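You operate a simulated robot arm through the tools that you are given. There is no shell and no other tool.

The job below is to be done with a simulated robot arm. You get a single attempt, and the scene is never put back.

## Task
Line the small mould with the purple cloth, fill it and close it.
Fine: cloth first, then the cheese, then the orange follower on it, the cord tight last; leave the other small cloth, cheeses and followers; the trolley stays braked.

It is judged by the outcome, as a careful person would: the job done as asked, and still so three seconds after it is handed in. It fails if anything else is knocked over, pushed out of place, dropped, spilled or broken. Flat cloth is picked up by pressing the open fingertips on it (5 to 10 N) and closing them slowly along it; thin cloth reads only 2 to 8 mm in the jaws.

## Robot
A 7-joint arm with a two-finger parallel gripper, fixed in place. Base frame: the origin is at the foot of the arm, x ahead of it, y to its left, z up; the work surface is at about z = 0.55. Units: m, degrees, N and s.
Its first joint turns from -132.0 to 132.0 degrees. Payload 3.91 kg.
The TCP is the grasp point between the finger pads, 0.03 m short of the fingertips. In the tool frame z runs along the fingers and y along their closing line. Largest opening 0.11 m; finger width 0.02, thickness 0.01; the body of the gripper, 0.048 by 0.112 m, starts 0.055 m behind the TCP.
Orientation is that of the tool frame in the base frame, as a unit quaternion [w, x, y, z]. With the fingers straight down and closing along the base's y, the tool's x points along the base's -x, its y along +y and its z along -z.

## Interface
- The arm moves only by the tool step_arm. Its arguments are lists of equal length, an entry for each row: "linear": the shift along the base's x, y, z in units of 150 mm (1.0 is 150 mm), a list of three; "delta_rot": the turn, a rotation vector about the base's x, y, z in units of 90 degrees (1.0 is 90 degrees), a list of three. In form: {"linear": [[dx, dy, dz], ...], "delta_rot": [[ax, ay, az], ...]}. A call has 1 to 20 rows; each row is the pose to reach, as a shift and turn from the pose commanded when the call began. "jaw" is the finger opening in m, from 0 to 0.11, set as the call begins (left out, the last holds). A call with a number of a shift or a turn outside -1 to 1 is refused whole. Each row takes 0.2 s and may step no farther than 0.05 m and 8.6 degrees from the row before; otherwise, or with a gripper value out of range, the whole call is refused. Where a pose cannot be reached the arm comes as near as it can. A force on the tool above 50 N (or 10 N above the force at the start of the call, whichever is more), or a blocked arm, ends the call early, and 0.2 s more pass. The fingers move at their own pace (about 0.108 m/s each) and stop on an object; they squeeze with about 30 N. The grip force told is the motor's: it shows also when the fingers shut on nothing. Time passes only in rows, and 0.2 s behind the last, so rows that repeat a pose let the fingers close. It gives the time, the measured TCP pose, the force on the tool (base axes), the opening and the grip force at its end, in the units of the frame above (readings bear some noise), with the torque about the TCP (base axes, N m) and any sound that the robot's microphone picked up.
- Cameras (640 x 400 px; columns grow to the right, rows downward): "scene" is fixed at [0.3991, 0.6501, 1.2652]; the picture's right is [-0.38, 0.93, 0.00], its down [0.85, 0.35, -0.39] and it looks along [-0.36, -0.15, -0.92] (base axes); focal length 214 px, centre (320, 200). "wrist" rides on the gripper at [0.072, 0.017, -0.103] in the tool frame; the picture's right is [-0.23, 0.97, 0.00], its down [-0.76, -0.18, -0.62] and it looks along [-0.61, -0.14, 0.78] (tool axes); focal length 222 px, centre (320, 200).
- snapshot(camera): a new picture of that camera. The clock stands still meanwhile.
- point_at(camera, pixels): there is no depth. For up to 12 entries [column, row, z] of the newest picture of that camera ("zoom" is the newest enlarged one), the place [x, y] in the base frame at which the ray of that pixel passes the height z, good to about 0.002 m. The clock stands still meanwhile.
- zoom(camera, box): a new picture of the part [left, top, right, bottom] of that camera's present view, enlarged. The clock stands still meanwhile.
- job_done(): hands the job in; it is judged then, once.

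Unless the task says otherwise, let go and move clear before handing in.

The tools are called after ">>>" as a command line: name --argument value ..., lists and objects as JSON in quotes. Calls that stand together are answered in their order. step_arm: Moves the arm, as the interface text tells. Its arguments: {"type":"object","properties":{"linear":{"type":"array"},"delta_rot":{"type":"array"},"jaw":{"type":"number"}},"required":["linear","delta_rot"]} The other tools are called the same way: snapshot (camera) takes a picture; point_at (camera, pixels) gives the place at which the rays of pixels pass given heights; zoom (camera, box) takes an enlarged picture of a part of a camera's view; job_done () hands the job in.

At the start:

```text
t: 0.0
ee_pos: [0.1511, 0.5717, 0.9647]
orientation: [0.0, 0.0, 1.0, 0.0]
contact_force: [-0.3, -0.3, 0.2]
wrist_torque: [-0.03, -0.02, 0.02]
grip_width: 0.1098
gripper_force: 0.1
```

scene: 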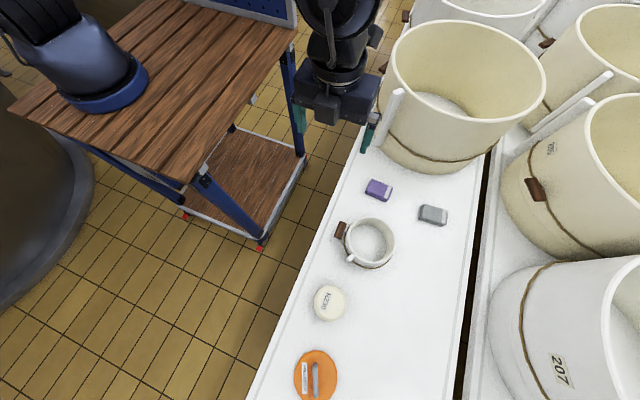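
wrist: 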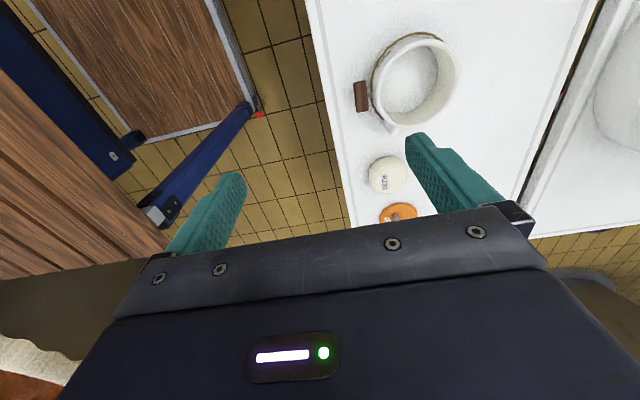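

The scene picture shows a purple folded cloth at about (379,190), a grey one at (433,215), the small mould at (370,243), a cheese at (330,302) and the orange follower at (316,376). I'll zoom in on these before moving.

>>> zoom --camera "scene" --box '[320, 160, 480, 280]'

>>> zoom --camera "scene" --box '[260, 270, 420, 400]'

>>> point_at --camera "scene" --pixels '[[379, 190, 0.55], [433, 215, 0.55], [370, 243, 0.6], [330, 302, 0.57], [316, 376, 0.56], [356, 80, 0.55], [345, 230, 0.55], [349, 260, 0.6]]'

```text
3.33 times, centred on (400, 220) of scene
```

zoom: 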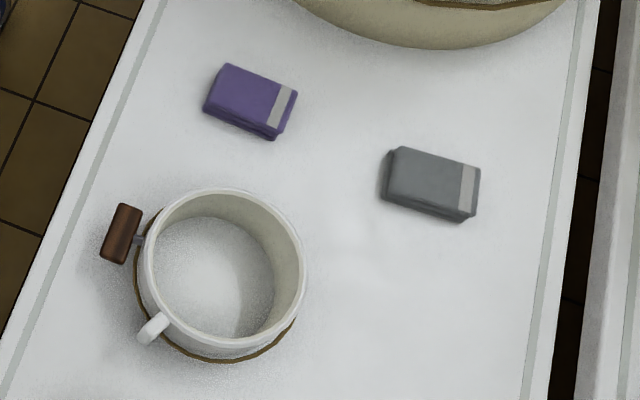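

```text
3.08 times, centred on (340, 335) of scene
```

zoom: 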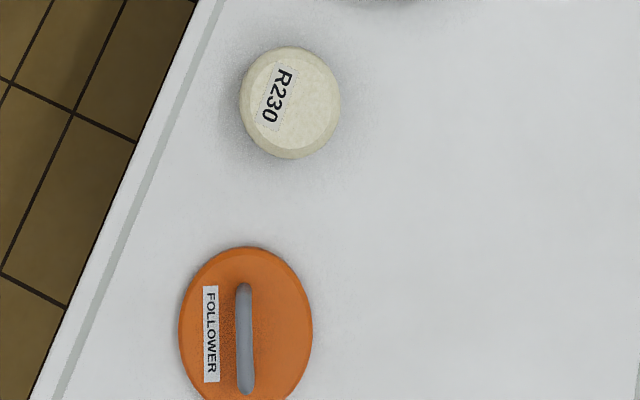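

```text
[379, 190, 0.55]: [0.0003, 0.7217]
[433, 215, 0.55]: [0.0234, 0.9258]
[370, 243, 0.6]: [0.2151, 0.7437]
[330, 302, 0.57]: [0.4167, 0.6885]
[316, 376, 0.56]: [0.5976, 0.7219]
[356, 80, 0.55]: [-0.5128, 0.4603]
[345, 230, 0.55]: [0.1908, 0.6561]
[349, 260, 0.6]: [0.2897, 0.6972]
```

The cloths are folded packets with a band. The mould has a brown toggle on its cord and a white spout or lug, and the cheese is marked R230. I'll look closer through the wrist camera at the current pose.

>>> zoom --camera "wrist" --box '[320, 20, 520, 145]'

>>> zoom --camera "wrist" --box '[340, 130, 440, 230]'

>>> zoom --camera "scene" --box '[340, 0, 640, 190]'

>>> zoom --camera "scene" --box '[0, 0, 340, 220]'

```text
3.20 times, centred on (420, 82) of wrist
```

zoom: 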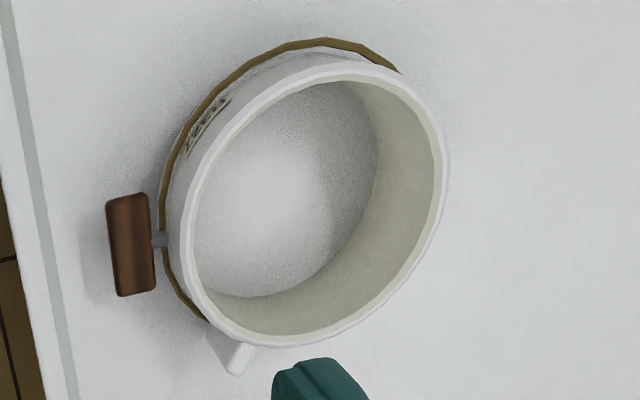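

```text
4.00 times, centred on (390, 180) of wrist
```

zoom: 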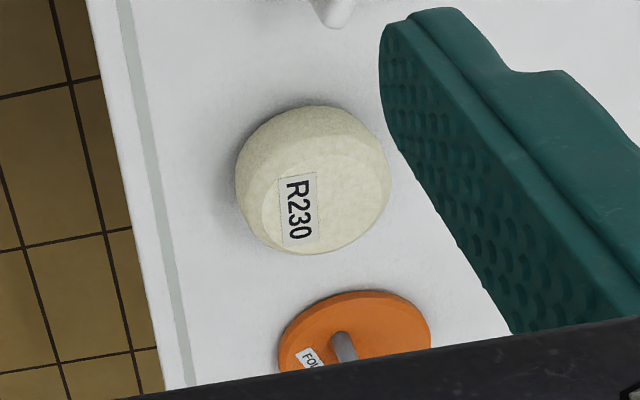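

```text
2.11 times, centred on (490, 95) of scene
```

zoom: 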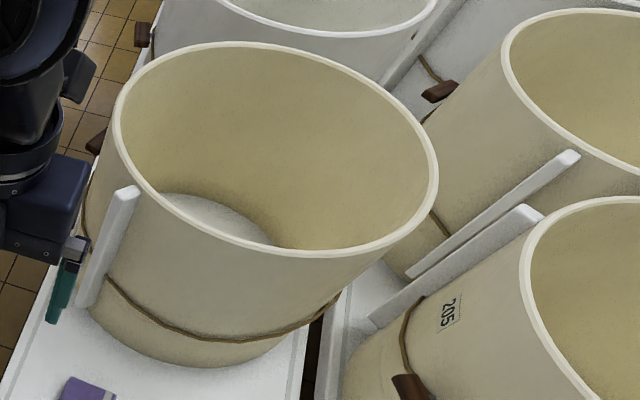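

```text
1.82 times, centred on (170, 110) of scene
```

zoom: 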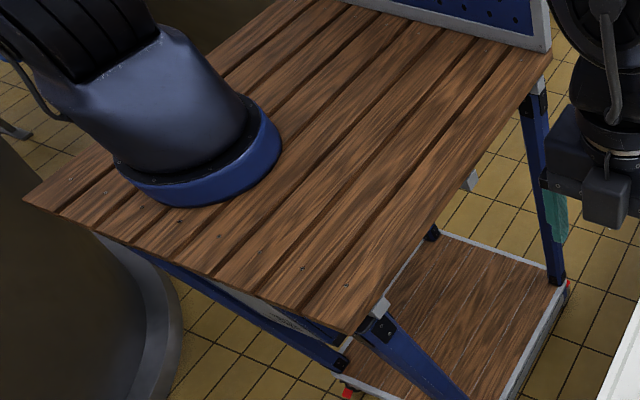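

The mould has a label on its near side, and the cheese and follower sit beyond it along x. I'll rotate the tool 90° so the wrist camera looks across the white table, and move toward mid-table for a survey.

>>> step_arm --linear '[[0.1, -0.05, 0.02], [0.2, -0.1, 0.04], [0.3, -0.15, 0.06], [0.4, -0.2, 0.08], [0.5, -0.25, 0.1], [0.6, -0.3, 0.12], [0.7, -0.35, 0.14], [0.8, -0.4, 0.16], [0.9, -0.43, 0.18], [0.95, -0.45, 0.2], [1.0, -0.45, 0.2], [1.0, -0.45, 0.2]]' --delta_rot '[[0, 0, 0.09], [0, 0, 0.18], [0, 0, 0.27], [0, 0, 0.36], [0, 0, 0.45], [0, 0, 0.54], [0, 0, 0.63], [0, 0, 0.72], [0, 0, 0.81], [0, 0, 0.9], [0, 0, 0.98], [0, 0, 1.0]]'

>>> snapshot --camera "wrist"

>>> snapshot --camera "scene"

```text
t: 2.6
ee_pos: [0.3009, 0.5049, 0.9957]
orientation: [-0.001, 0.708, -0.706, 0.0]
contact_force: [0.6, -0.1, 0.1]
wrist_torque: [0.02, 0.01, 0.0]
grip_width: 0.1101
gripper_force: 0.1
```

```text
taken
```

wrist: 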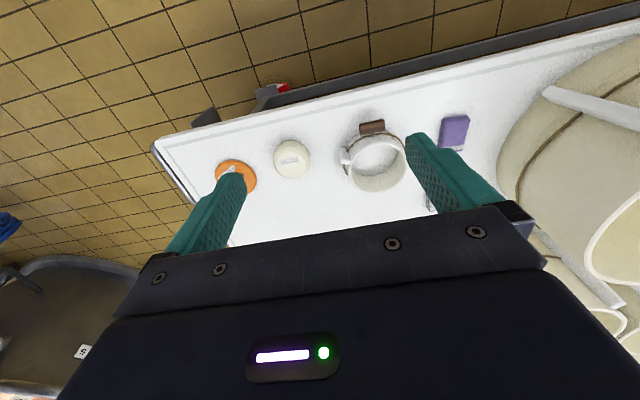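

```text
taken
```

scene: 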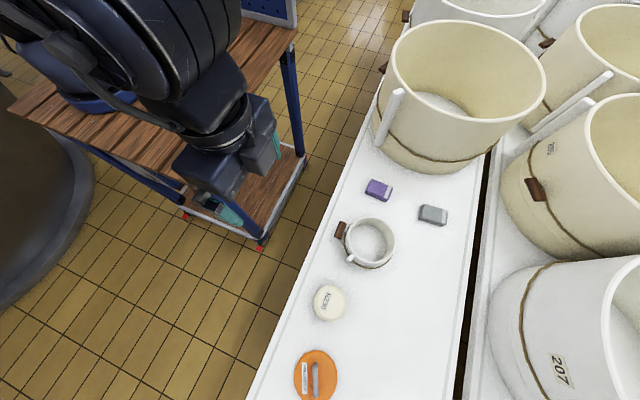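

The survey shows a single cheese, follower and mould on this table, plus a red brake pedal at wrist (280,88). I'll zoom in on the mould, toggle and cloth for geometry.

>>> zoom --camera "wrist" --box '[330, 105, 480, 200]'

>>> zoom --camera "wrist" --box '[150, 70, 320, 200]'

>>> zoom --camera "scene" --box '[330, 205, 410, 275]'

```text
4.21 times, centred on (405, 152) of wrist
```

zoom: 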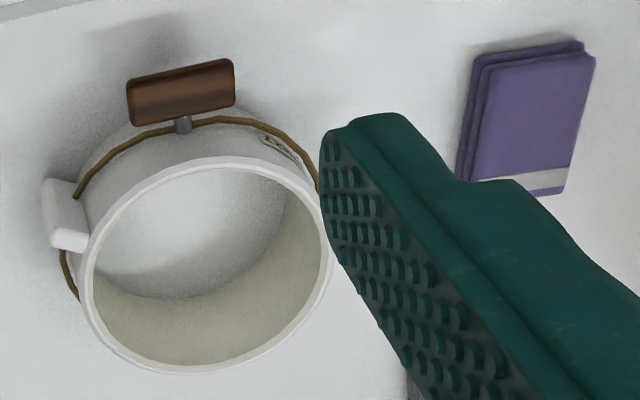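

```text
3.08 times, centred on (235, 135) of wrist
```

zoom: 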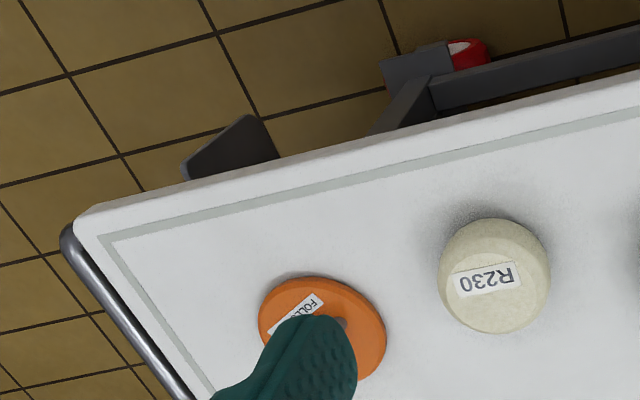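

```text
5.71 times, centred on (370, 240) of scene
```

zoom: 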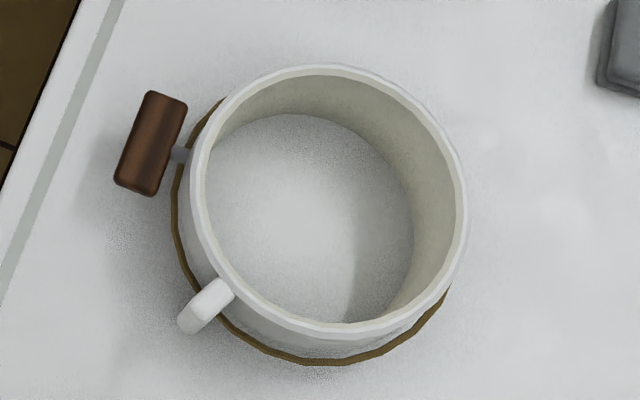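

The mould is a small hoop with a cord, a peg-mounted wooden toggle on its -y side, and a white lug. Now I'll get coordinates for the cloth corners, mould rim, toggle, cheese and follower from both cameras.

>>> point_at --camera "scene" --pixels '[[376, 179, 0.57], [394, 185, 0.57], [388, 200, 0.57], [370, 192, 0.57], [385, 148, 0.55], [410, 170, 0.55], [445, 174, 0.55], [480, 160, 0.55], [370, 265, 0.55], [340, 230, 0.6], [335, 237, 0.6], [347, 222, 0.6]]'

>>> point_at --camera "wrist" --pixels '[[469, 117, 0.56], [462, 151, 0.56], [439, 146, 0.56], [444, 119, 0.56], [292, 159, 0.6], [236, 178, 0.56], [373, 128, 0.6], [376, 160, 0.63], [349, 155, 0.6], [371, 160, 0.6]]'

```text
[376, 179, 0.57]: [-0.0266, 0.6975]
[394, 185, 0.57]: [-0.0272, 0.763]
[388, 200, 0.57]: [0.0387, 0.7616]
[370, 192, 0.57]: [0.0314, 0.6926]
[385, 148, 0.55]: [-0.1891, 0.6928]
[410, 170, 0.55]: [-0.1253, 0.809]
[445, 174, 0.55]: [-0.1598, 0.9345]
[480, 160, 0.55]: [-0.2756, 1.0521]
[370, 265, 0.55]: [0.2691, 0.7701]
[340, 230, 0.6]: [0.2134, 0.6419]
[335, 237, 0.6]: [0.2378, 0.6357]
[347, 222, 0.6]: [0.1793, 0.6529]
```

```text
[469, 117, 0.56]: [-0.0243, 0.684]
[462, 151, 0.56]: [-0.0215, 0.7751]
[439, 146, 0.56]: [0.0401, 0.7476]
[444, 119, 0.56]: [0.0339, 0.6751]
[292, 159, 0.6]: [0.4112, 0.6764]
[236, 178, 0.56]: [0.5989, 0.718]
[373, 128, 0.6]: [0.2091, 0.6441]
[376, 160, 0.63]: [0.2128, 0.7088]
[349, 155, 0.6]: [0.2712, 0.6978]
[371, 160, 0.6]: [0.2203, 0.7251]
```

Both cameras agree on the layout: the cloth packet centre is about (0.005, 0.728), roughly 0.06 by 0.075, with the mould near (0.21, 0.74), the cheese (0.413, 0.68) and the follower (0.598, 0.72). I'll move above the cloth for a close look, staying clear of the big mould at x < -0.12.

>>> step_arm --linear '[[-0.25, 0.1, 0], [-0.5, 0.2, 0], [-0.75, 0.3, -0.05], [-0.98, 0.5, -0.1]]' --delta_rot '[[0, 0, 0], [0, 0, 0], [0, 0, 0], [0, 0, 0]]'

>>> step_arm --linear '[[-0.25, 0.2, -0.1], [-0.5, 0.4, -0.2], [-0.75, 0.6, -0.35], [-0.98, 0.75, -0.6], [-0.98, 0.75, -0.85], [-0.98, 0.75, -1.0], [-0.98, 0.75, -1.0]]' --delta_rot '[[0, 0, 0], [0, 0, 0], [0, 0, 0], [0, 0, 0], [0, 0, 0], [0, 0, 0], [0, 0, 0]]'

>>> snapshot --camera "wrist"

>>> snapshot --camera "scene"

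```text
t: 3.6
ee_pos: [0.1551, 0.5824, 0.9815]
orientation: [0.001, -0.707, 0.707, 0.0]
contact_force: [0.2, -0.2, -0.1]
wrist_torque: [0.01, 0.0, -0.01]
grip_width: 0.1101
gripper_force: 0.1
```

```text
refused: row 1 steps farther than a row can; nothing moved
```

```text
taken
```

wrist: 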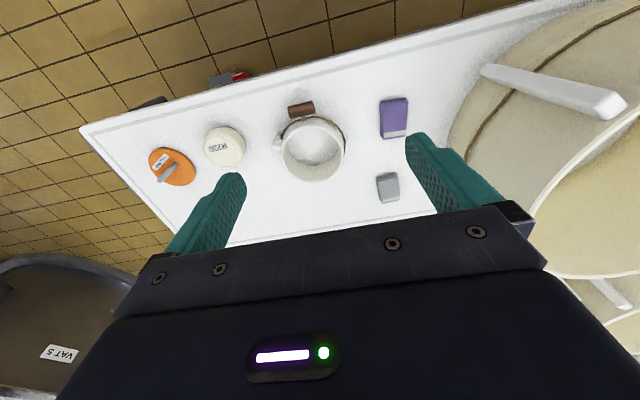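

```text
taken
```

scene: 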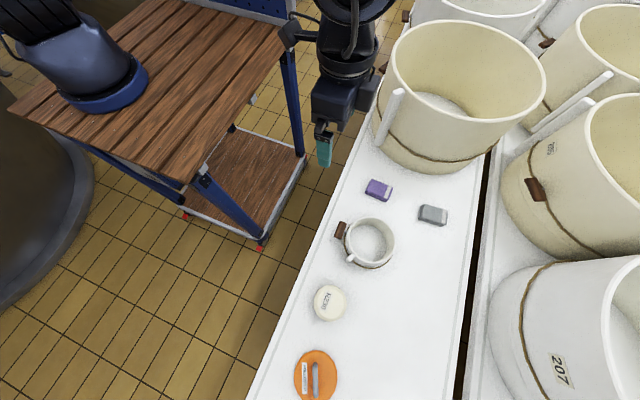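

The first move landed and the second was refused for step size. Before going nearer I'll triangulate the big mould's handle bar and rim height.

>>> point_at --camera "scene" --pixels '[[398, 92, 0.75], [398, 92, 0.8], [398, 92, 0.85], [398, 92, 0.9], [398, 92, 0.95]]'

>>> point_at --camera "wrist" --pixels '[[617, 103, 0.75], [617, 103, 0.8], [617, 103, 0.85], [617, 103, 0.9], [490, 70, 0.55], [490, 70, 0.6]]'

```text
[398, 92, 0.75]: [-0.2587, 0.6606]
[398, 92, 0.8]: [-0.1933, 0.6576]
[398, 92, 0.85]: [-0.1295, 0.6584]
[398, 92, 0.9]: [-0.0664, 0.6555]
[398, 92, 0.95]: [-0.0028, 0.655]
```

```text
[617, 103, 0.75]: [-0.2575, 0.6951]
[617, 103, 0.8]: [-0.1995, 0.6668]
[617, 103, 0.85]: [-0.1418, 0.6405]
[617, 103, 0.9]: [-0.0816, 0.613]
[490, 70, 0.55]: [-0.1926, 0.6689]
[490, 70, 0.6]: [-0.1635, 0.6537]
```

The handle bar's top is at about (-0.175, 0.657, 0.82), so there's room at x≈0. I'll go above the cloth in smaller steps.

>>> step_arm --linear '[[-0.2, 0.18, -0.1], [-0.4, 0.36, -0.2], [-0.6, 0.54, -0.35], [-0.8, 0.72, -0.5], [-0.99, 0.9, -0.65], [-1.0, 0.97, -0.85], [-1.0, 0.97, -1.0], [-1.0, 0.97, -1.0]]' --delta_rot '[[0, 0, 0], [0, 0, 0], [0, 0, 0], [0, 0, 0], [0, 0, 0], [0, 0, 0], [0, 0, 0], [0, 0, 0]]'

>>> snapshot --camera "wrist"

>>> snapshot --camera "scene"

```text
t: 5.4
ee_pos: [0.0028, 0.7249, 0.8289]
orientation: [0.0, -0.707, 0.707, 0.0]
contact_force: [0.1, 0.5, -0.7]
wrist_torque: [-0.01, -0.01, 0.02]
grip_width: 0.1098
gripper_force: 0.1
```

```text
taken
```

wrist: 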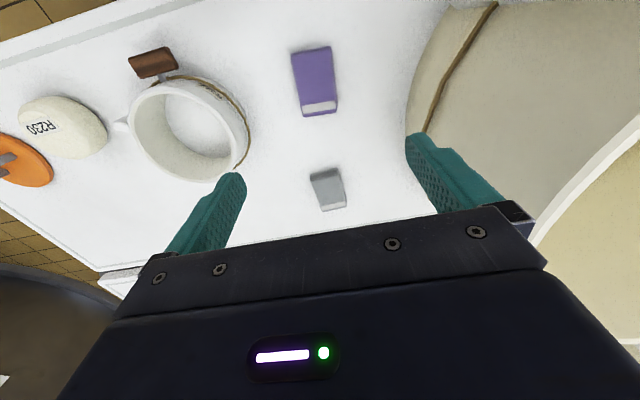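

```text
taken
```

scene: 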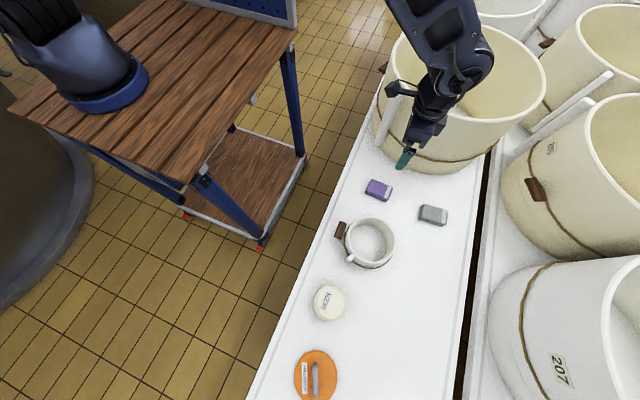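

Now the purple packet is at wrist (315,80), clear between the fingers. I'll zoom in on it and measure.

>>> zoom --camera "wrist" --box '[270, 30, 370, 130]'

>>> point_at --camera "wrist" --pixels '[[291, 52, 0.56], [331, 46, 0.56], [338, 113, 0.56], [303, 117, 0.56], [291, 52, 0.57], [331, 46, 0.57], [338, 110, 0.57], [303, 114, 0.57], [315, 80, 0.565], [420, 80, 0.55], [410, 130, 0.55]]'

>>> zoom --camera "wrist" --box '[100, 30, 280, 190]'

```text
4.00 times, centred on (320, 80) of wrist
```

zoom: 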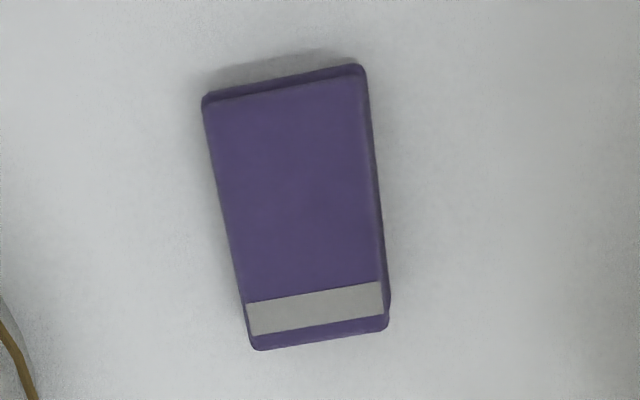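

```text
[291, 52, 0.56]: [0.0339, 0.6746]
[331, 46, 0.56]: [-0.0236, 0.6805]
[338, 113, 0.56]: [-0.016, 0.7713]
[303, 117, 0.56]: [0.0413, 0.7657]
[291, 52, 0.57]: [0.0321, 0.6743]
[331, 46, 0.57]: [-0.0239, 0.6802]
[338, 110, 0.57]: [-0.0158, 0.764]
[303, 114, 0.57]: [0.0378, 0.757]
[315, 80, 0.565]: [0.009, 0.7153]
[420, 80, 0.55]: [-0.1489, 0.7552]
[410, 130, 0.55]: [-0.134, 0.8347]
```

```text
2.50 times, centred on (190, 110) of wrist
```

zoom: 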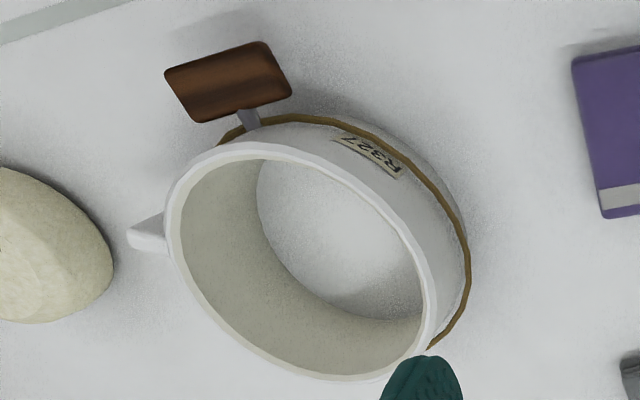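

The packet spans about x -0.024..0.038 and y 0.68..0.762, is around 20 mm thick, and is tilted about -5.5°; its 56 mm width fits in the jaws. I'll turn to match it and descend around it.

>>> step_arm --linear '[[0.02, -0.01, -0.2], [0.03, -0.02, -0.4], [0.03, -0.02, -0.6], [0.03, -0.02, -0.8], [0.03, -0.02, -1.0], [0.03, -0.02, -1.0]]' --delta_rot '[[0, 0, -0.03], [0, 0, -0.061], [0, 0, -0.061], [0, 0, -0.061], [0, 0, -0.061], [0, 0, -0.061]]'

>>> snapshot --camera "wrist"

>>> snapshot --camera "scene"

```text
t: 6.8
ee_pos: [0.0089, 0.7226, 0.6802]
orientation: [0.0, -0.672, 0.741, 0.0]
contact_force: [-0.3, 0.1, 0.1]
wrist_torque: [-0.05, -0.02, 0.0]
grip_width: 0.1099
gripper_force: 0.1
```

```text
taken
```

wrist: 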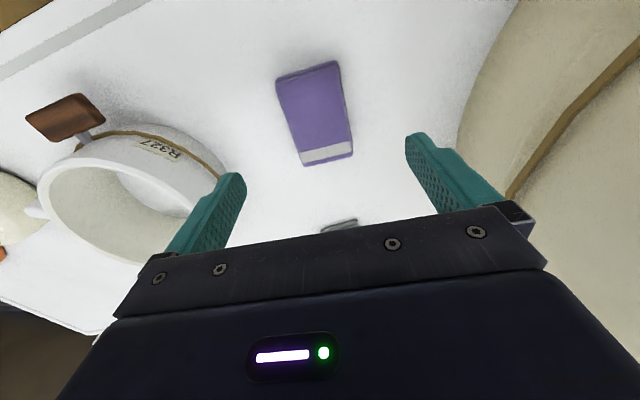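

```text
taken
```

scene: 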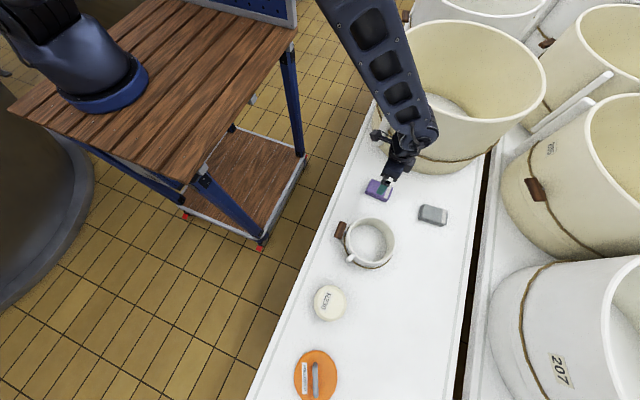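

The fingers straddle the packet, which is centred at wrist (315,113), and the turn matches. I'll lower to just above the table.

>>> step_arm --linear '[[0, 0, -0.2], [0, 0, -0.4], [0, 0, -0.55], [0, 0, -0.6], [0, 0, -0.6]]' --delta_rot '[[0, 0, 0], [0, 0, 0], [0, 0, 0], [0, 0, 0], [0, 0, 0]]'

>>> snapshot --camera "wrist"

>>> zoom --camera "scene" --box '[340, 140, 440, 220]'

```text
t: 8.0
ee_pos: [0.0079, 0.7223, 0.5905]
orientation: [-0.001, -0.672, 0.74, 0.0]
contact_force: [-0.3, 0.1, 0.7]
wrist_torque: [-0.01, 0.0, 0.0]
grip_width: 0.1101
gripper_force: 0.0
```

```text
taken
```

wrist: 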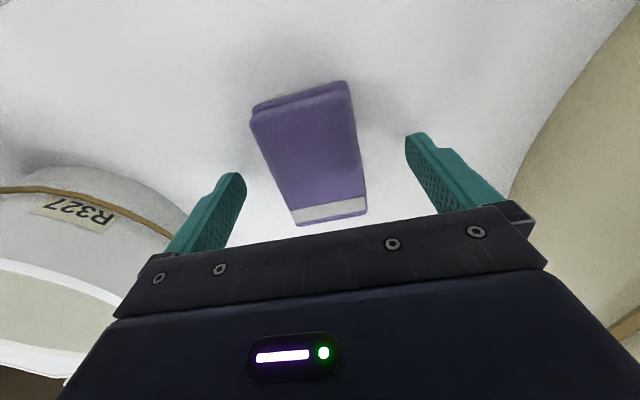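

```text
5.00 times, centred on (390, 180) of scene
```

zoom: 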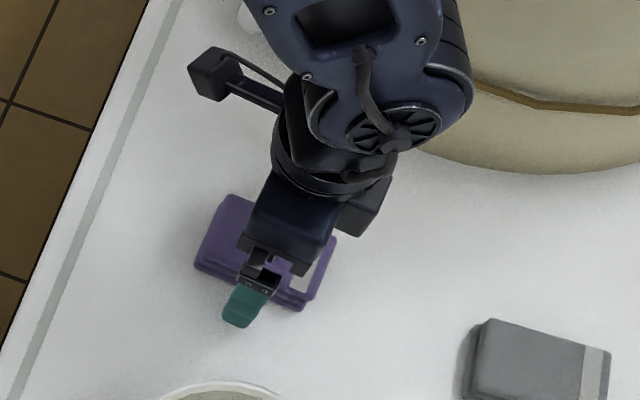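

The packet sits between the fingers with no contact yet. I'll lower another 5 mm and close to just wider than the packet, then squeeze.

>>> step_arm --linear '[[0, 0, -0.02], [0, 0, -0.035], [0, 0, -0.035]]' --delta_rot '[[0, 0, 0], [0, 0, 0], [0, 0, 0]]' --jaw 0.075

>>> step_arm --linear '[[0, 0, 0], [0, 0, 0]]' --delta_rot '[[0, 0, 0], [0, 0, 0]]' --jaw 0.055

>>> step_arm --linear '[[0, 0, 0], [0, 0, 0]]' --delta_rot '[[0, 0, 0], [0, 0, 0]]' --jaw 0.045

>>> snapshot --camera "wrist"

```text
t: 8.8
ee_pos: [0.0086, 0.7219, 0.584]
orientation: [0.0, -0.672, 0.74, 0.0]
contact_force: [0.5, 0.3, -0.3]
wrist_torque: [-0.03, 0.01, -0.02]
grip_width: 0.075
gripper_force: 0.0
```

```text
t: 9.4
ee_pos: [0.0078, 0.7244, 0.5853]
orientation: [-0.001, -0.672, 0.74, 0.0]
contact_force: [0.7, 0.4, -0.6]
wrist_torque: [-0.02, -0.01, 0.02]
grip_width: 0.059
gripper_force: 29.8
```

```text
t: 10.0
ee_pos: [0.0084, 0.7221, 0.5854]
orientation: [0.001, -0.672, 0.74, 0.0]
contact_force: [1.0, -0.5, -0.8]
wrist_torque: [-0.01, 0.01, 0.0]
grip_width: 0.0591
gripper_force: 29.9
```

```text
taken
```

wrist: 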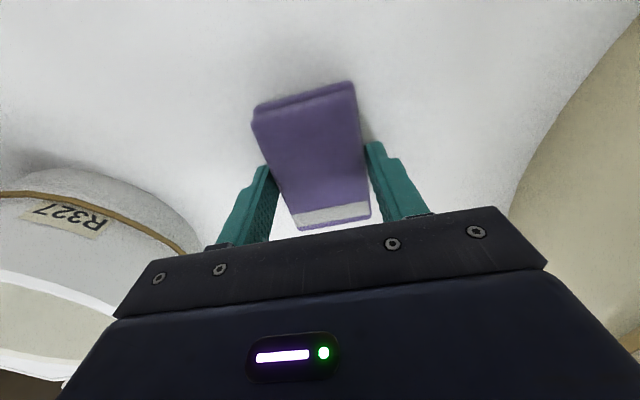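

The jaws stopped at 59 mm with 30 N, so the packet is held firmly by its sides. I'll lift straight up and measure the mould rim on the way.

>>> step_arm --linear '[[0, 0, 0.1], [0, 0, 0.3], [0, 0, 0.6], [0, 0, 0.9], [0, 0, 1.0], [0, 0, 1.0]]' --delta_rot '[[0, 0, 0], [0, 0, 0], [0, 0, 0], [0, 0, 0], [0, 0, 0], [0, 0, 0]]' --jaw 0.04

>>> snapshot --camera "wrist"

>>> snapshot --camera "scene"

>>> point_at --camera "scene" --pixels '[[347.2, 236.5, 0.62], [395.7, 240, 0.62], [370.9, 216.4, 0.62], [374.4, 262.8, 0.62], [347.2, 236.5, 0.64], [395.7, 240, 0.64], [370.9, 216.4, 0.64], [374.4, 262.8, 0.64]]'

```text
t: 11.4
ee_pos: [0.0077, 0.7206, 0.7366]
orientation: [0.001, -0.672, 0.74, 0.0]
contact_force: [-1.0, 0.0, 0.1]
wrist_torque: [0.0, -0.01, 0.0]
grip_width: 0.059
gripper_force: 30.2
```

```text
taken
```

wrist: 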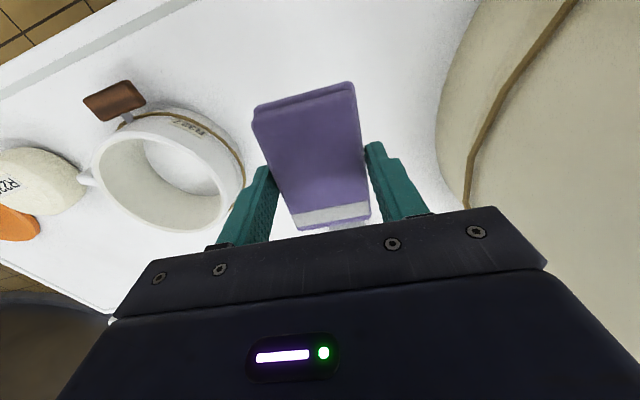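

```text
taken
```

scene: 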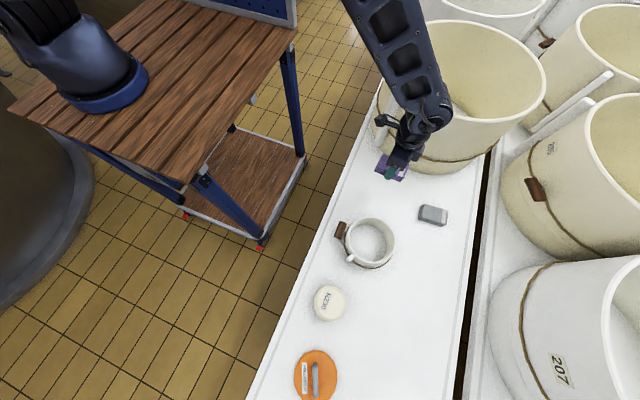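

```text
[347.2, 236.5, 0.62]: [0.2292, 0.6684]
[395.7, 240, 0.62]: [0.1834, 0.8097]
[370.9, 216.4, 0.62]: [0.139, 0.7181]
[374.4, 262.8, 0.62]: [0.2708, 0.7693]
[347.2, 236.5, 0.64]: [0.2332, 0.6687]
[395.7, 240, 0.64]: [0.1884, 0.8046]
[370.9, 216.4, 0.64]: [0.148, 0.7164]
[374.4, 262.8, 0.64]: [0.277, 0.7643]
```

The packet is held and lifted. I'll fix the rim height by comparing the same rim from the wrist view.

>>> zoom --camera "wrist" --box '[60, 70, 280, 240]'

>>> zoom --camera "scene" --box '[330, 205, 410, 275]'

```text
2.35 times, centred on (170, 155) of wrist
```

zoom: 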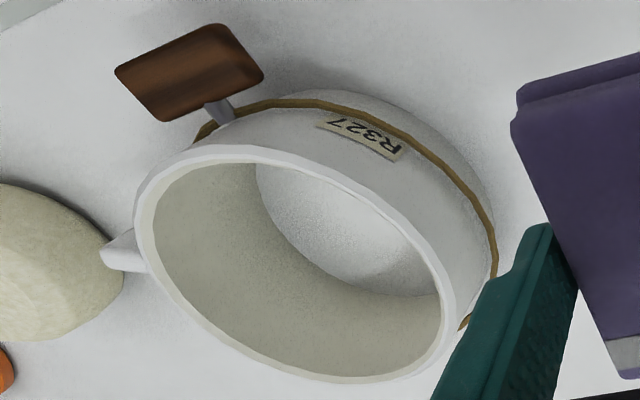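

```text
5.71 times, centred on (370, 240) of scene
```

zoom: 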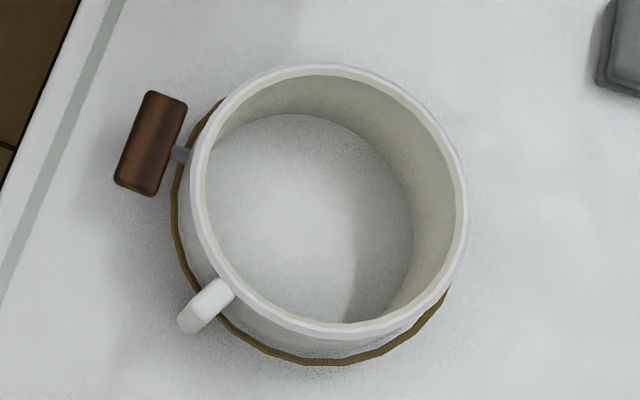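

>>> point_at --camera "wrist" --pixels '[[91.4, 169.9, 0.62], [228.2, 210, 0.62], [136, 131.6, 0.62], [178.5, 232.8, 0.62], [91.4, 169.9, 0.64], [228.2, 210, 0.64], [136, 131.6, 0.64], [178.5, 232.8, 0.64], [111, 94, 0.6], [134, 111, 0.6]]'

>>> point_at --camera "scene" --pixels '[[340.4, 230, 0.59], [340.4, 230, 0.6], [340.4, 230, 0.61], [342, 220.5, 0.6], [335.5, 237.5, 0.6], [346, 232.5, 0.6]]'

```text
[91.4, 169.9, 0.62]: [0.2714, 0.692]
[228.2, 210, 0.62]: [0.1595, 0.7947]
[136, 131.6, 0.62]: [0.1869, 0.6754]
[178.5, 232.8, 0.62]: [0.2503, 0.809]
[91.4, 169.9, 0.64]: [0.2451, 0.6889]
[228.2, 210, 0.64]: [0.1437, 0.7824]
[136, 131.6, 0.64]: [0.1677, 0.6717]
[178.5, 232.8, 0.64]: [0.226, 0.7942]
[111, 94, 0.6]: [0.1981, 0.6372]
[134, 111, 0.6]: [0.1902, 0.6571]
```

```text
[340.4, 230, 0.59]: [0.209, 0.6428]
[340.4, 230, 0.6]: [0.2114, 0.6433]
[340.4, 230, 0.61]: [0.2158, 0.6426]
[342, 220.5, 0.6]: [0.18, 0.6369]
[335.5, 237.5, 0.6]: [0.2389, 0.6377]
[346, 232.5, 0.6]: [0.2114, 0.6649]
```

Triangulation puts the rim at z≈0.628, mould centre (0.208, 0.741), inner diameter about 0.13, and toggle centre about (0.208, 0.642, 0.592). I'll carry the packet over the mould at the current height and check.

>>> step_arm --linear '[[0.2, 0.02, 0.05], [0.4, 0.05, 0.05], [0.7, 0.08, 0.05], [1.0, 0.11, 0.05]]' --delta_rot '[[0, 0, 0], [0, 0, 0], [0, 0, 0], [0, 0, 0]]'

>>> step_arm --linear '[[0.2, 0.015, 0], [0.333, 0.02, 0], [0.333, 0.02, 0]]' --delta_rot '[[0, 0, 0], [0, 0, 0], [0, 0, 0]]'

>>> snapshot --camera "wrist"

>>> zoom --camera "scene" --box '[310, 170, 450, 290]'

```text
t: 12.4
ee_pos: [0.1545, 0.7394, 0.7425]
orientation: [0.0, -0.673, 0.739, 0.001]
contact_force: [-0.4, -0.5, -0.9]
wrist_torque: [0.02, -0.09, -0.03]
grip_width: 0.0591
gripper_force: 29.6
```

```text
t: 13.2
ee_pos: [0.2076, 0.7415, 0.7423]
orientation: [0.0, -0.673, 0.74, 0.0]
contact_force: [-1.0, -0.9, -0.5]
wrist_torque: [0.01, 0.0, -0.02]
grip_width: 0.059
gripper_force: 29.8
```

```text
taken
```

wrist: 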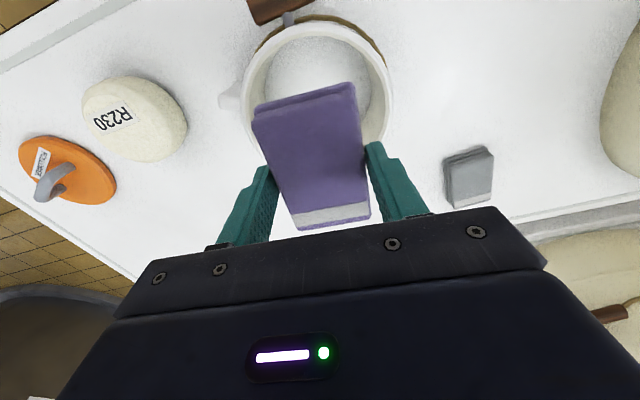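

```text
3.33 times, centred on (380, 230) of scene
```

zoom: 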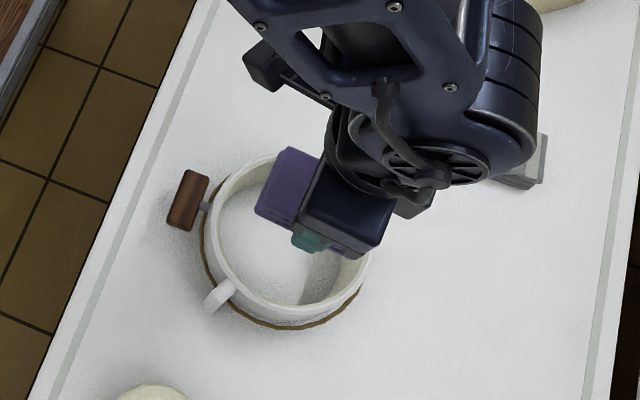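

The packet is over the mould. I'll check the rim's position in this view at z=0.628.

>>> point_at --camera "wrist" --pixels '[[243, 90, 0.628], [390, 90, 0.628], [318, 22, 0.628], [255, 90, 0.628], [380, 90, 0.628], [318, 36, 0.628], [288, 20, 0.59]]'

```text
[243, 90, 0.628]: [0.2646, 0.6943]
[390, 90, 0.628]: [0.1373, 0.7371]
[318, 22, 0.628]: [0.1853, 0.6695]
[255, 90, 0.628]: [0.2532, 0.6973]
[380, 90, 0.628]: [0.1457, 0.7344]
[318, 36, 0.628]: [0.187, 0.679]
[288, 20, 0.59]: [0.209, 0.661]
```

The circle fit confirms the centre at about (0.207, 0.741) with an inner radius of 0.064, and the packet's half-diagonal of 0.052 fits. I'll descend into the mould, slowing near the bottom.

>>> step_arm --linear '[[0, 0, -0.2], [0, 0, -0.4], [0, 0, -0.6], [0, 0, -0.75], [0, 0, -0.85], [0, 0, -0.93], [0, 0, -0.97], [0, 0, -0.97]]' --delta_rot '[[0, 0, 0], [0, 0, 0], [0, 0, 0], [0, 0, 0], [0, 0, 0], [0, 0, 0], [0, 0, 0], [0, 0, 0]]'

>>> snapshot --camera "wrist"

>>> zoom --camera "scene" --box '[310, 170, 450, 290]'

```text
t: 15.0
ee_pos: [0.209, 0.7416, 0.5972]
orientation: [0.0, -0.672, 0.74, -0.001]
contact_force: [0.9, 0.0, 0.1]
wrist_torque: [-0.01, -0.02, 0.01]
grip_width: 0.0589
gripper_force: 30.1
```

```text
taken
```

wrist: 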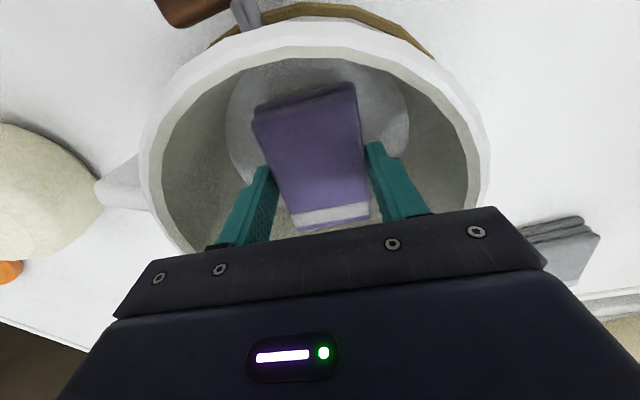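

```text
3.33 times, centred on (380, 230) of scene
```

zoom: 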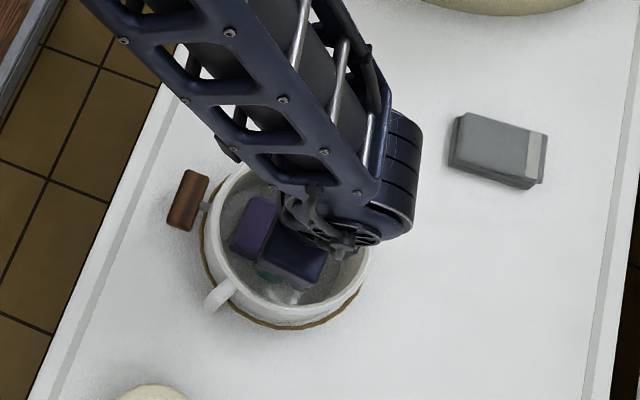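

The packet is centred inside the mould with no contact. I'll ease down a few millimetres to touch the floor.

>>> step_arm --linear '[[0, 0, -0.02], [0, 0, -0.04], [0, 0, -0.055], [0, 0, -0.055]]' --delta_rot '[[0, 0, 0], [0, 0, 0], [0, 0, 0], [0, 0, 0]]'

```text
t: 16.0
ee_pos: [0.2086, 0.7412, 0.5881]
orientation: [0.0, -0.672, 0.74, 0.001]
contact_force: [-0.4, 0.1, -0.9]
wrist_torque: [0.0, 0.02, -0.02]
grip_width: 0.0589
gripper_force: 30.0
```

At 0.588 the packet hangs about 3 mm above the floor. I'll open gently to 0.075, which keeps the fingers clear of the walls.

>>> step_arm --linear '[[0, 0, 0], [0, 0, 0], [0, 0, 0]]' --delta_rot '[[0, 0, 0], [0, 0, 0], [0, 0, 0]]' --jaw 0.075

>>> snapshot --camera "wrist"

```text
t: 16.8
ee_pos: [0.2099, 0.7404, 0.5881]
orientation: [0.0, -0.672, 0.74, 0.001]
contact_force: [0.4, -0.2, -0.7]
wrist_torque: [0.0, -0.01, -0.01]
grip_width: 0.0749
gripper_force: 0.1
```

```text
taken
```

wrist: 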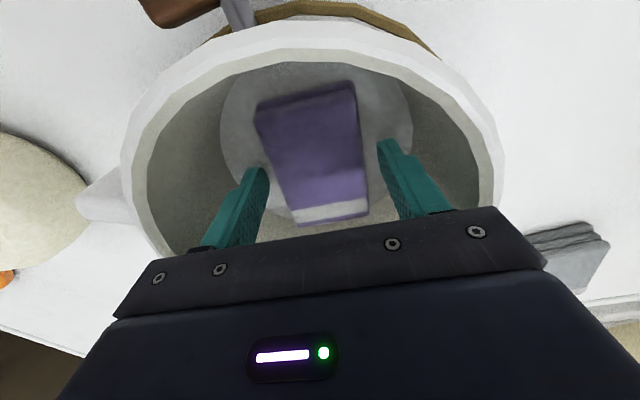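

Released; the packet lies on the mould floor between the fingers. I'll lift straight up and look inside.

>>> step_arm --linear '[[0, 0, 0.15], [0, 0, 0.4], [0, 0, 0.7], [0, 0, 1.0], [0, 0, 1.0]]' --delta_rot '[[0, 0, 0], [0, 0, 0], [0, 0, 0], [0, 0, 0], [0, 0, 0]]'

>>> snapshot --camera "wrist"

>>> zoom --camera "scene" --box '[310, 170, 450, 290]'

```text
t: 18.0
ee_pos: [0.2083, 0.7432, 0.7394]
orientation: [0.0, -0.672, 0.74, 0.0]
contact_force: [-0.9, 0.3, -1.3]
wrist_torque: [-0.01, -0.03, 0.04]
grip_width: 0.0751
gripper_force: 0.1
```

```text
taken
```

wrist: 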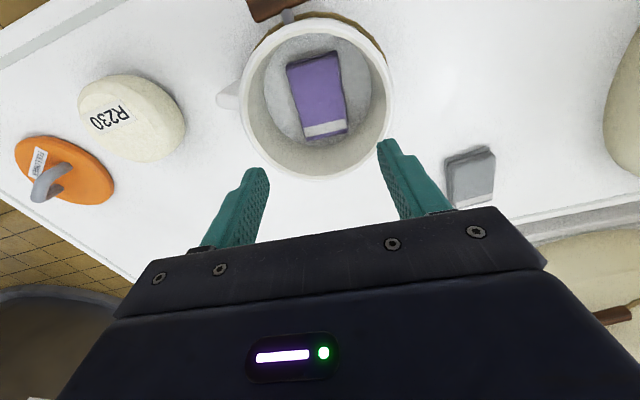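

```text
3.33 times, centred on (380, 230) of scene
```

zoom: 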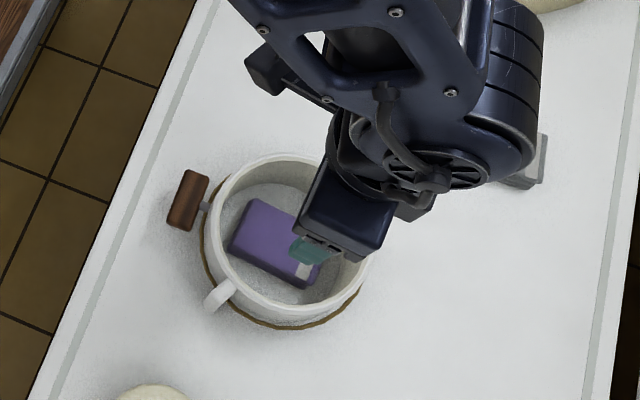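

The packet lies centred and folded on the mould floor. I'll zoom in to see whether it has opened at all.

>>> zoom --camera "wrist" --box '[230, 0, 410, 190]'

>>> step_arm --linear '[[0, 0, 0.05], [0, 0, 0.05], [0, 0, 0.05], [0, 0, 0.05], [0, 0, 0.05]]' --delta_rot '[[0, 0, 0], [0, 0, 0], [0, 0, 0], [0, 0, 0], [0, 0, 0]]'

>>> zoom --camera "wrist" --box '[230, 0, 410, 190]'

```text
2.11 times, centred on (320, 95) of wrist
```

zoom: 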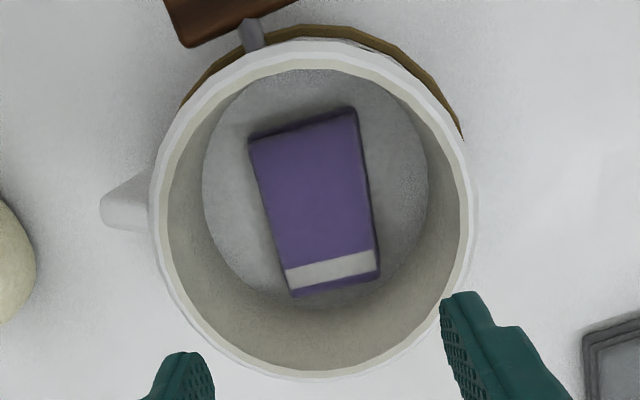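

```text
t: 19.2
ee_pos: [0.2086, 0.743, 0.7473]
orientation: [0.0, -0.672, 0.74, 0.0]
contact_force: [-0.8, 1.0, 0.1]
wrist_torque: [-0.01, -0.03, 0.02]
grip_width: 0.0751
gripper_force: 0.0
```

```text
2.11 times, centred on (320, 95) of wrist
```

zoom: 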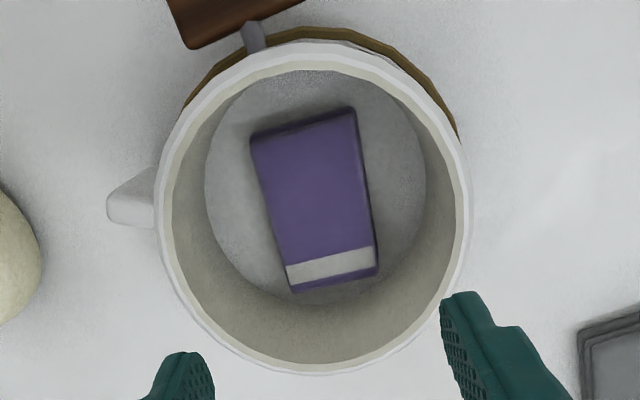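

It stays a folded, rigid-feeling packet. Before loading the cheese I'll test the hinted method: press lightly on its top with the fingertips and close slowly, to see whether it opens out. First I'll descend to just above it with the jaws at 35 mm.

>>> step_arm --linear '[[0, 0, -0.2], [0, 0, -0.4], [0, 0, -0.6], [0, 0, -0.8], [0, 0, -0.9], [0, 0, -0.9]]' --delta_rot '[[0, 0, 0], [0, 0, 0], [0, 0, 0], [0, 0, 0], [0, 0, 0], [0, 0, 0]]' --jaw 0.035

>>> step_arm --linear '[[0, 0, -0.013], [0, 0, -0.027], [0, 0, -0.027]]' --delta_rot '[[0, 0, 0], [0, 0, 0], [0, 0, 0]]'

>>> snapshot --camera "wrist"

```text
t: 20.6
ee_pos: [0.2078, 0.7426, 0.6116]
orientation: [0.0, -0.672, 0.74, 0.0]
contact_force: [0.2, -0.2, 0.2]
wrist_torque: [-0.07, -0.01, 0.03]
grip_width: 0.0354
gripper_force: 0.0
```

```text
t: 21.4
ee_pos: [0.2076, 0.7434, 0.6065]
orientation: [0.0, -0.672, 0.741, 0.0]
contact_force: [0.0, -0.3, -0.3]
wrist_torque: [0.01, -0.04, 0.04]
grip_width: 0.0351
gripper_force: 0.2
```

```text
taken
```

wrist: 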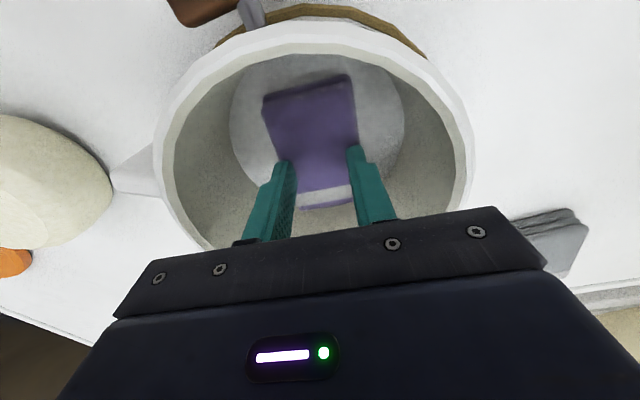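

The fingertips hover over the packet's top with no contact at 0.6065. I'll step down slowly until I feel a few newtons.

>>> step_arm --linear '[[0, 0, -0.007], [0, 0, -0.014], [0, 0, -0.02], [0, 0, -0.02]]' --delta_rot '[[0, 0, 0], [0, 0, 0], [0, 0, 0], [0, 0, 0]]'

>>> step_arm --linear '[[0, 0, -0.007], [0, 0, -0.014], [0, 0, -0.014]]' --delta_rot '[[0, 0, 0], [0, 0, 0], [0, 0, 0]]'

>>> step_arm --linear '[[0, 0, -0.007], [0, 0, -0.014], [0, 0, -0.014]]' --delta_rot '[[0, 0, 0], [0, 0, 0], [0, 0, 0]]'

```text
t: 22.4
ee_pos: [0.2097, 0.743, 0.6058]
orientation: [0.001, -0.672, 0.74, 0.0]
contact_force: [-4.2, 0.0, 13.5]
wrist_torque: [0.01, 0.16, -0.02]
grip_width: 0.0349
gripper_force: 0.0
```

```text
t: 23.2
ee_pos: [0.2092, 0.7426, 0.6052]
orientation: [0.002, -0.673, 0.74, 0.002]
contact_force: [-1.3, -1.6, 13.7]
wrist_torque: [-0.08, 0.05, 0.06]
grip_width: 0.0349
gripper_force: 0.1
stopped in row 3: the force on the tool passed its limit at 51 N (the readings are from after the stop); the commanded pose is now the measured one
```

```text
t: 24.2
ee_pos: [0.2085, 0.7458, 0.6059]
orientation: [0.003, -0.672, 0.74, 0.002]
contact_force: [-1.2, -1.5, 14.6]
wrist_torque: [-0.12, 0.04, 0.05]
grip_width: 0.035
gripper_force: 0.0
stopped in row 3: the force on the tool passed its limit at 51 N (the readings are from after the stop); the commanded pose is now the measured one
```

The packet's top is at about z 0.575 and it's solid; I pressed harder than meant, with stops at 51 N. I'll back off to 5–10 N and close slowly to see if the fabric gathers.

>>> step_arm --linear '[[0, 0, 0.003], [0, 0, 0.003]]' --delta_rot '[[0, 0, 0], [0, 0, 0]]'

>>> snapshot --camera "wrist"

```text
t: 24.8
ee_pos: [0.2097, 0.7445, 0.6061]
orientation: [0.003, -0.672, 0.741, 0.001]
contact_force: [0.1, 5.2, 12.8]
wrist_torque: [0.08, 0.04, -0.01]
grip_width: 0.0351
gripper_force: 0.1
```

```text
taken
```

wrist: 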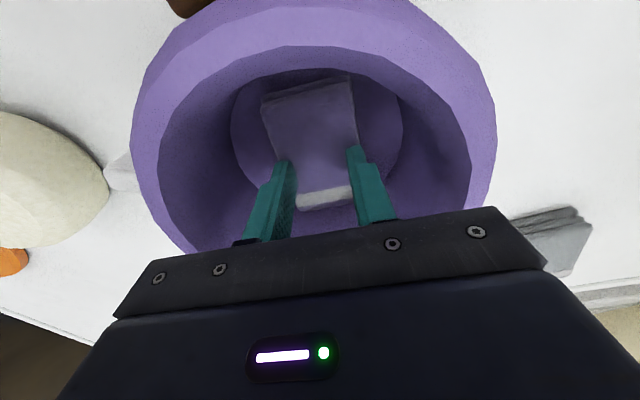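

Pressing opened the cloth: the mould is now lined in purple, draped over the rim. I'll lift away straight up and inspect.

>>> step_arm --linear '[[0, 0, 0.03], [0, 0, 0.1], [0, 0, 0.3], [0, 0, 0.6], [0, 0, 0.9], [0, 0, 0.9]]' --delta_rot '[[0, 0, 0], [0, 0, 0], [0, 0, 0], [0, 0, 0], [0, 0, 0], [0, 0, 0]]'

>>> zoom --camera "wrist" --box '[230, 0, 410, 190]'

>>> zoom --camera "scene" --box '[310, 170, 450, 290]'

>>> snapshot --camera "scene"

>>> snapshot --camera "wrist"

```text
t: 26.2
ee_pos: [0.2093, 0.7452, 0.7414]
orientation: [0.001, -0.673, 0.74, 0.001]
contact_force: [1.1, 0.1, -0.6]
wrist_torque: [0.05, 0.0, -0.01]
grip_width: 0.0351
gripper_force: 0.0
```

```text
2.11 times, centred on (320, 95) of wrist
```

zoom: 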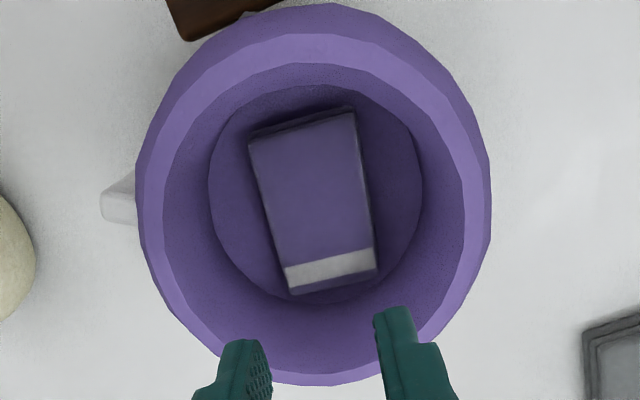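

```text
3.33 times, centred on (380, 230) of scene
```

zoom: 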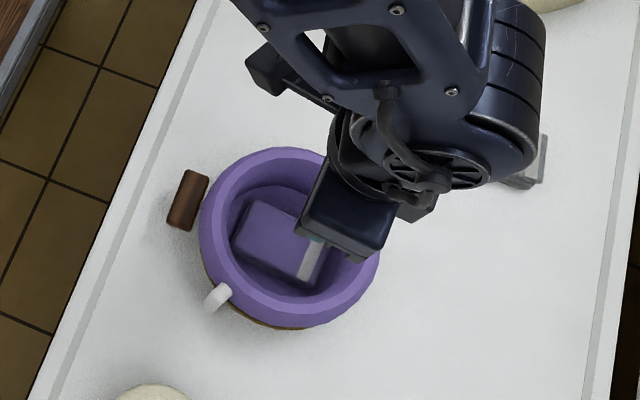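

```text
taken
```

scene: 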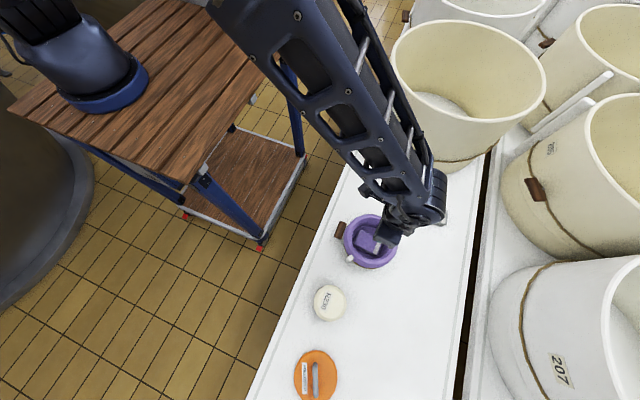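

```text
taken
```

wrist: 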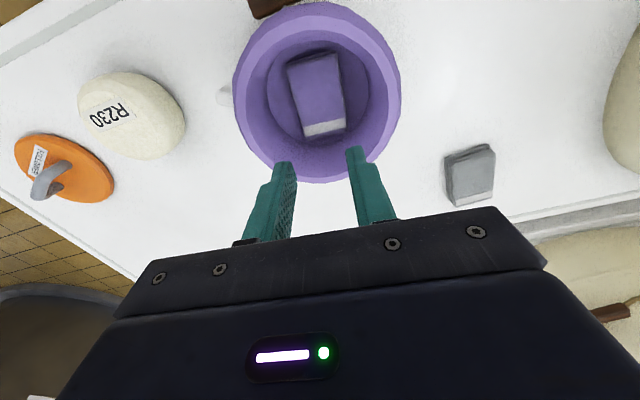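

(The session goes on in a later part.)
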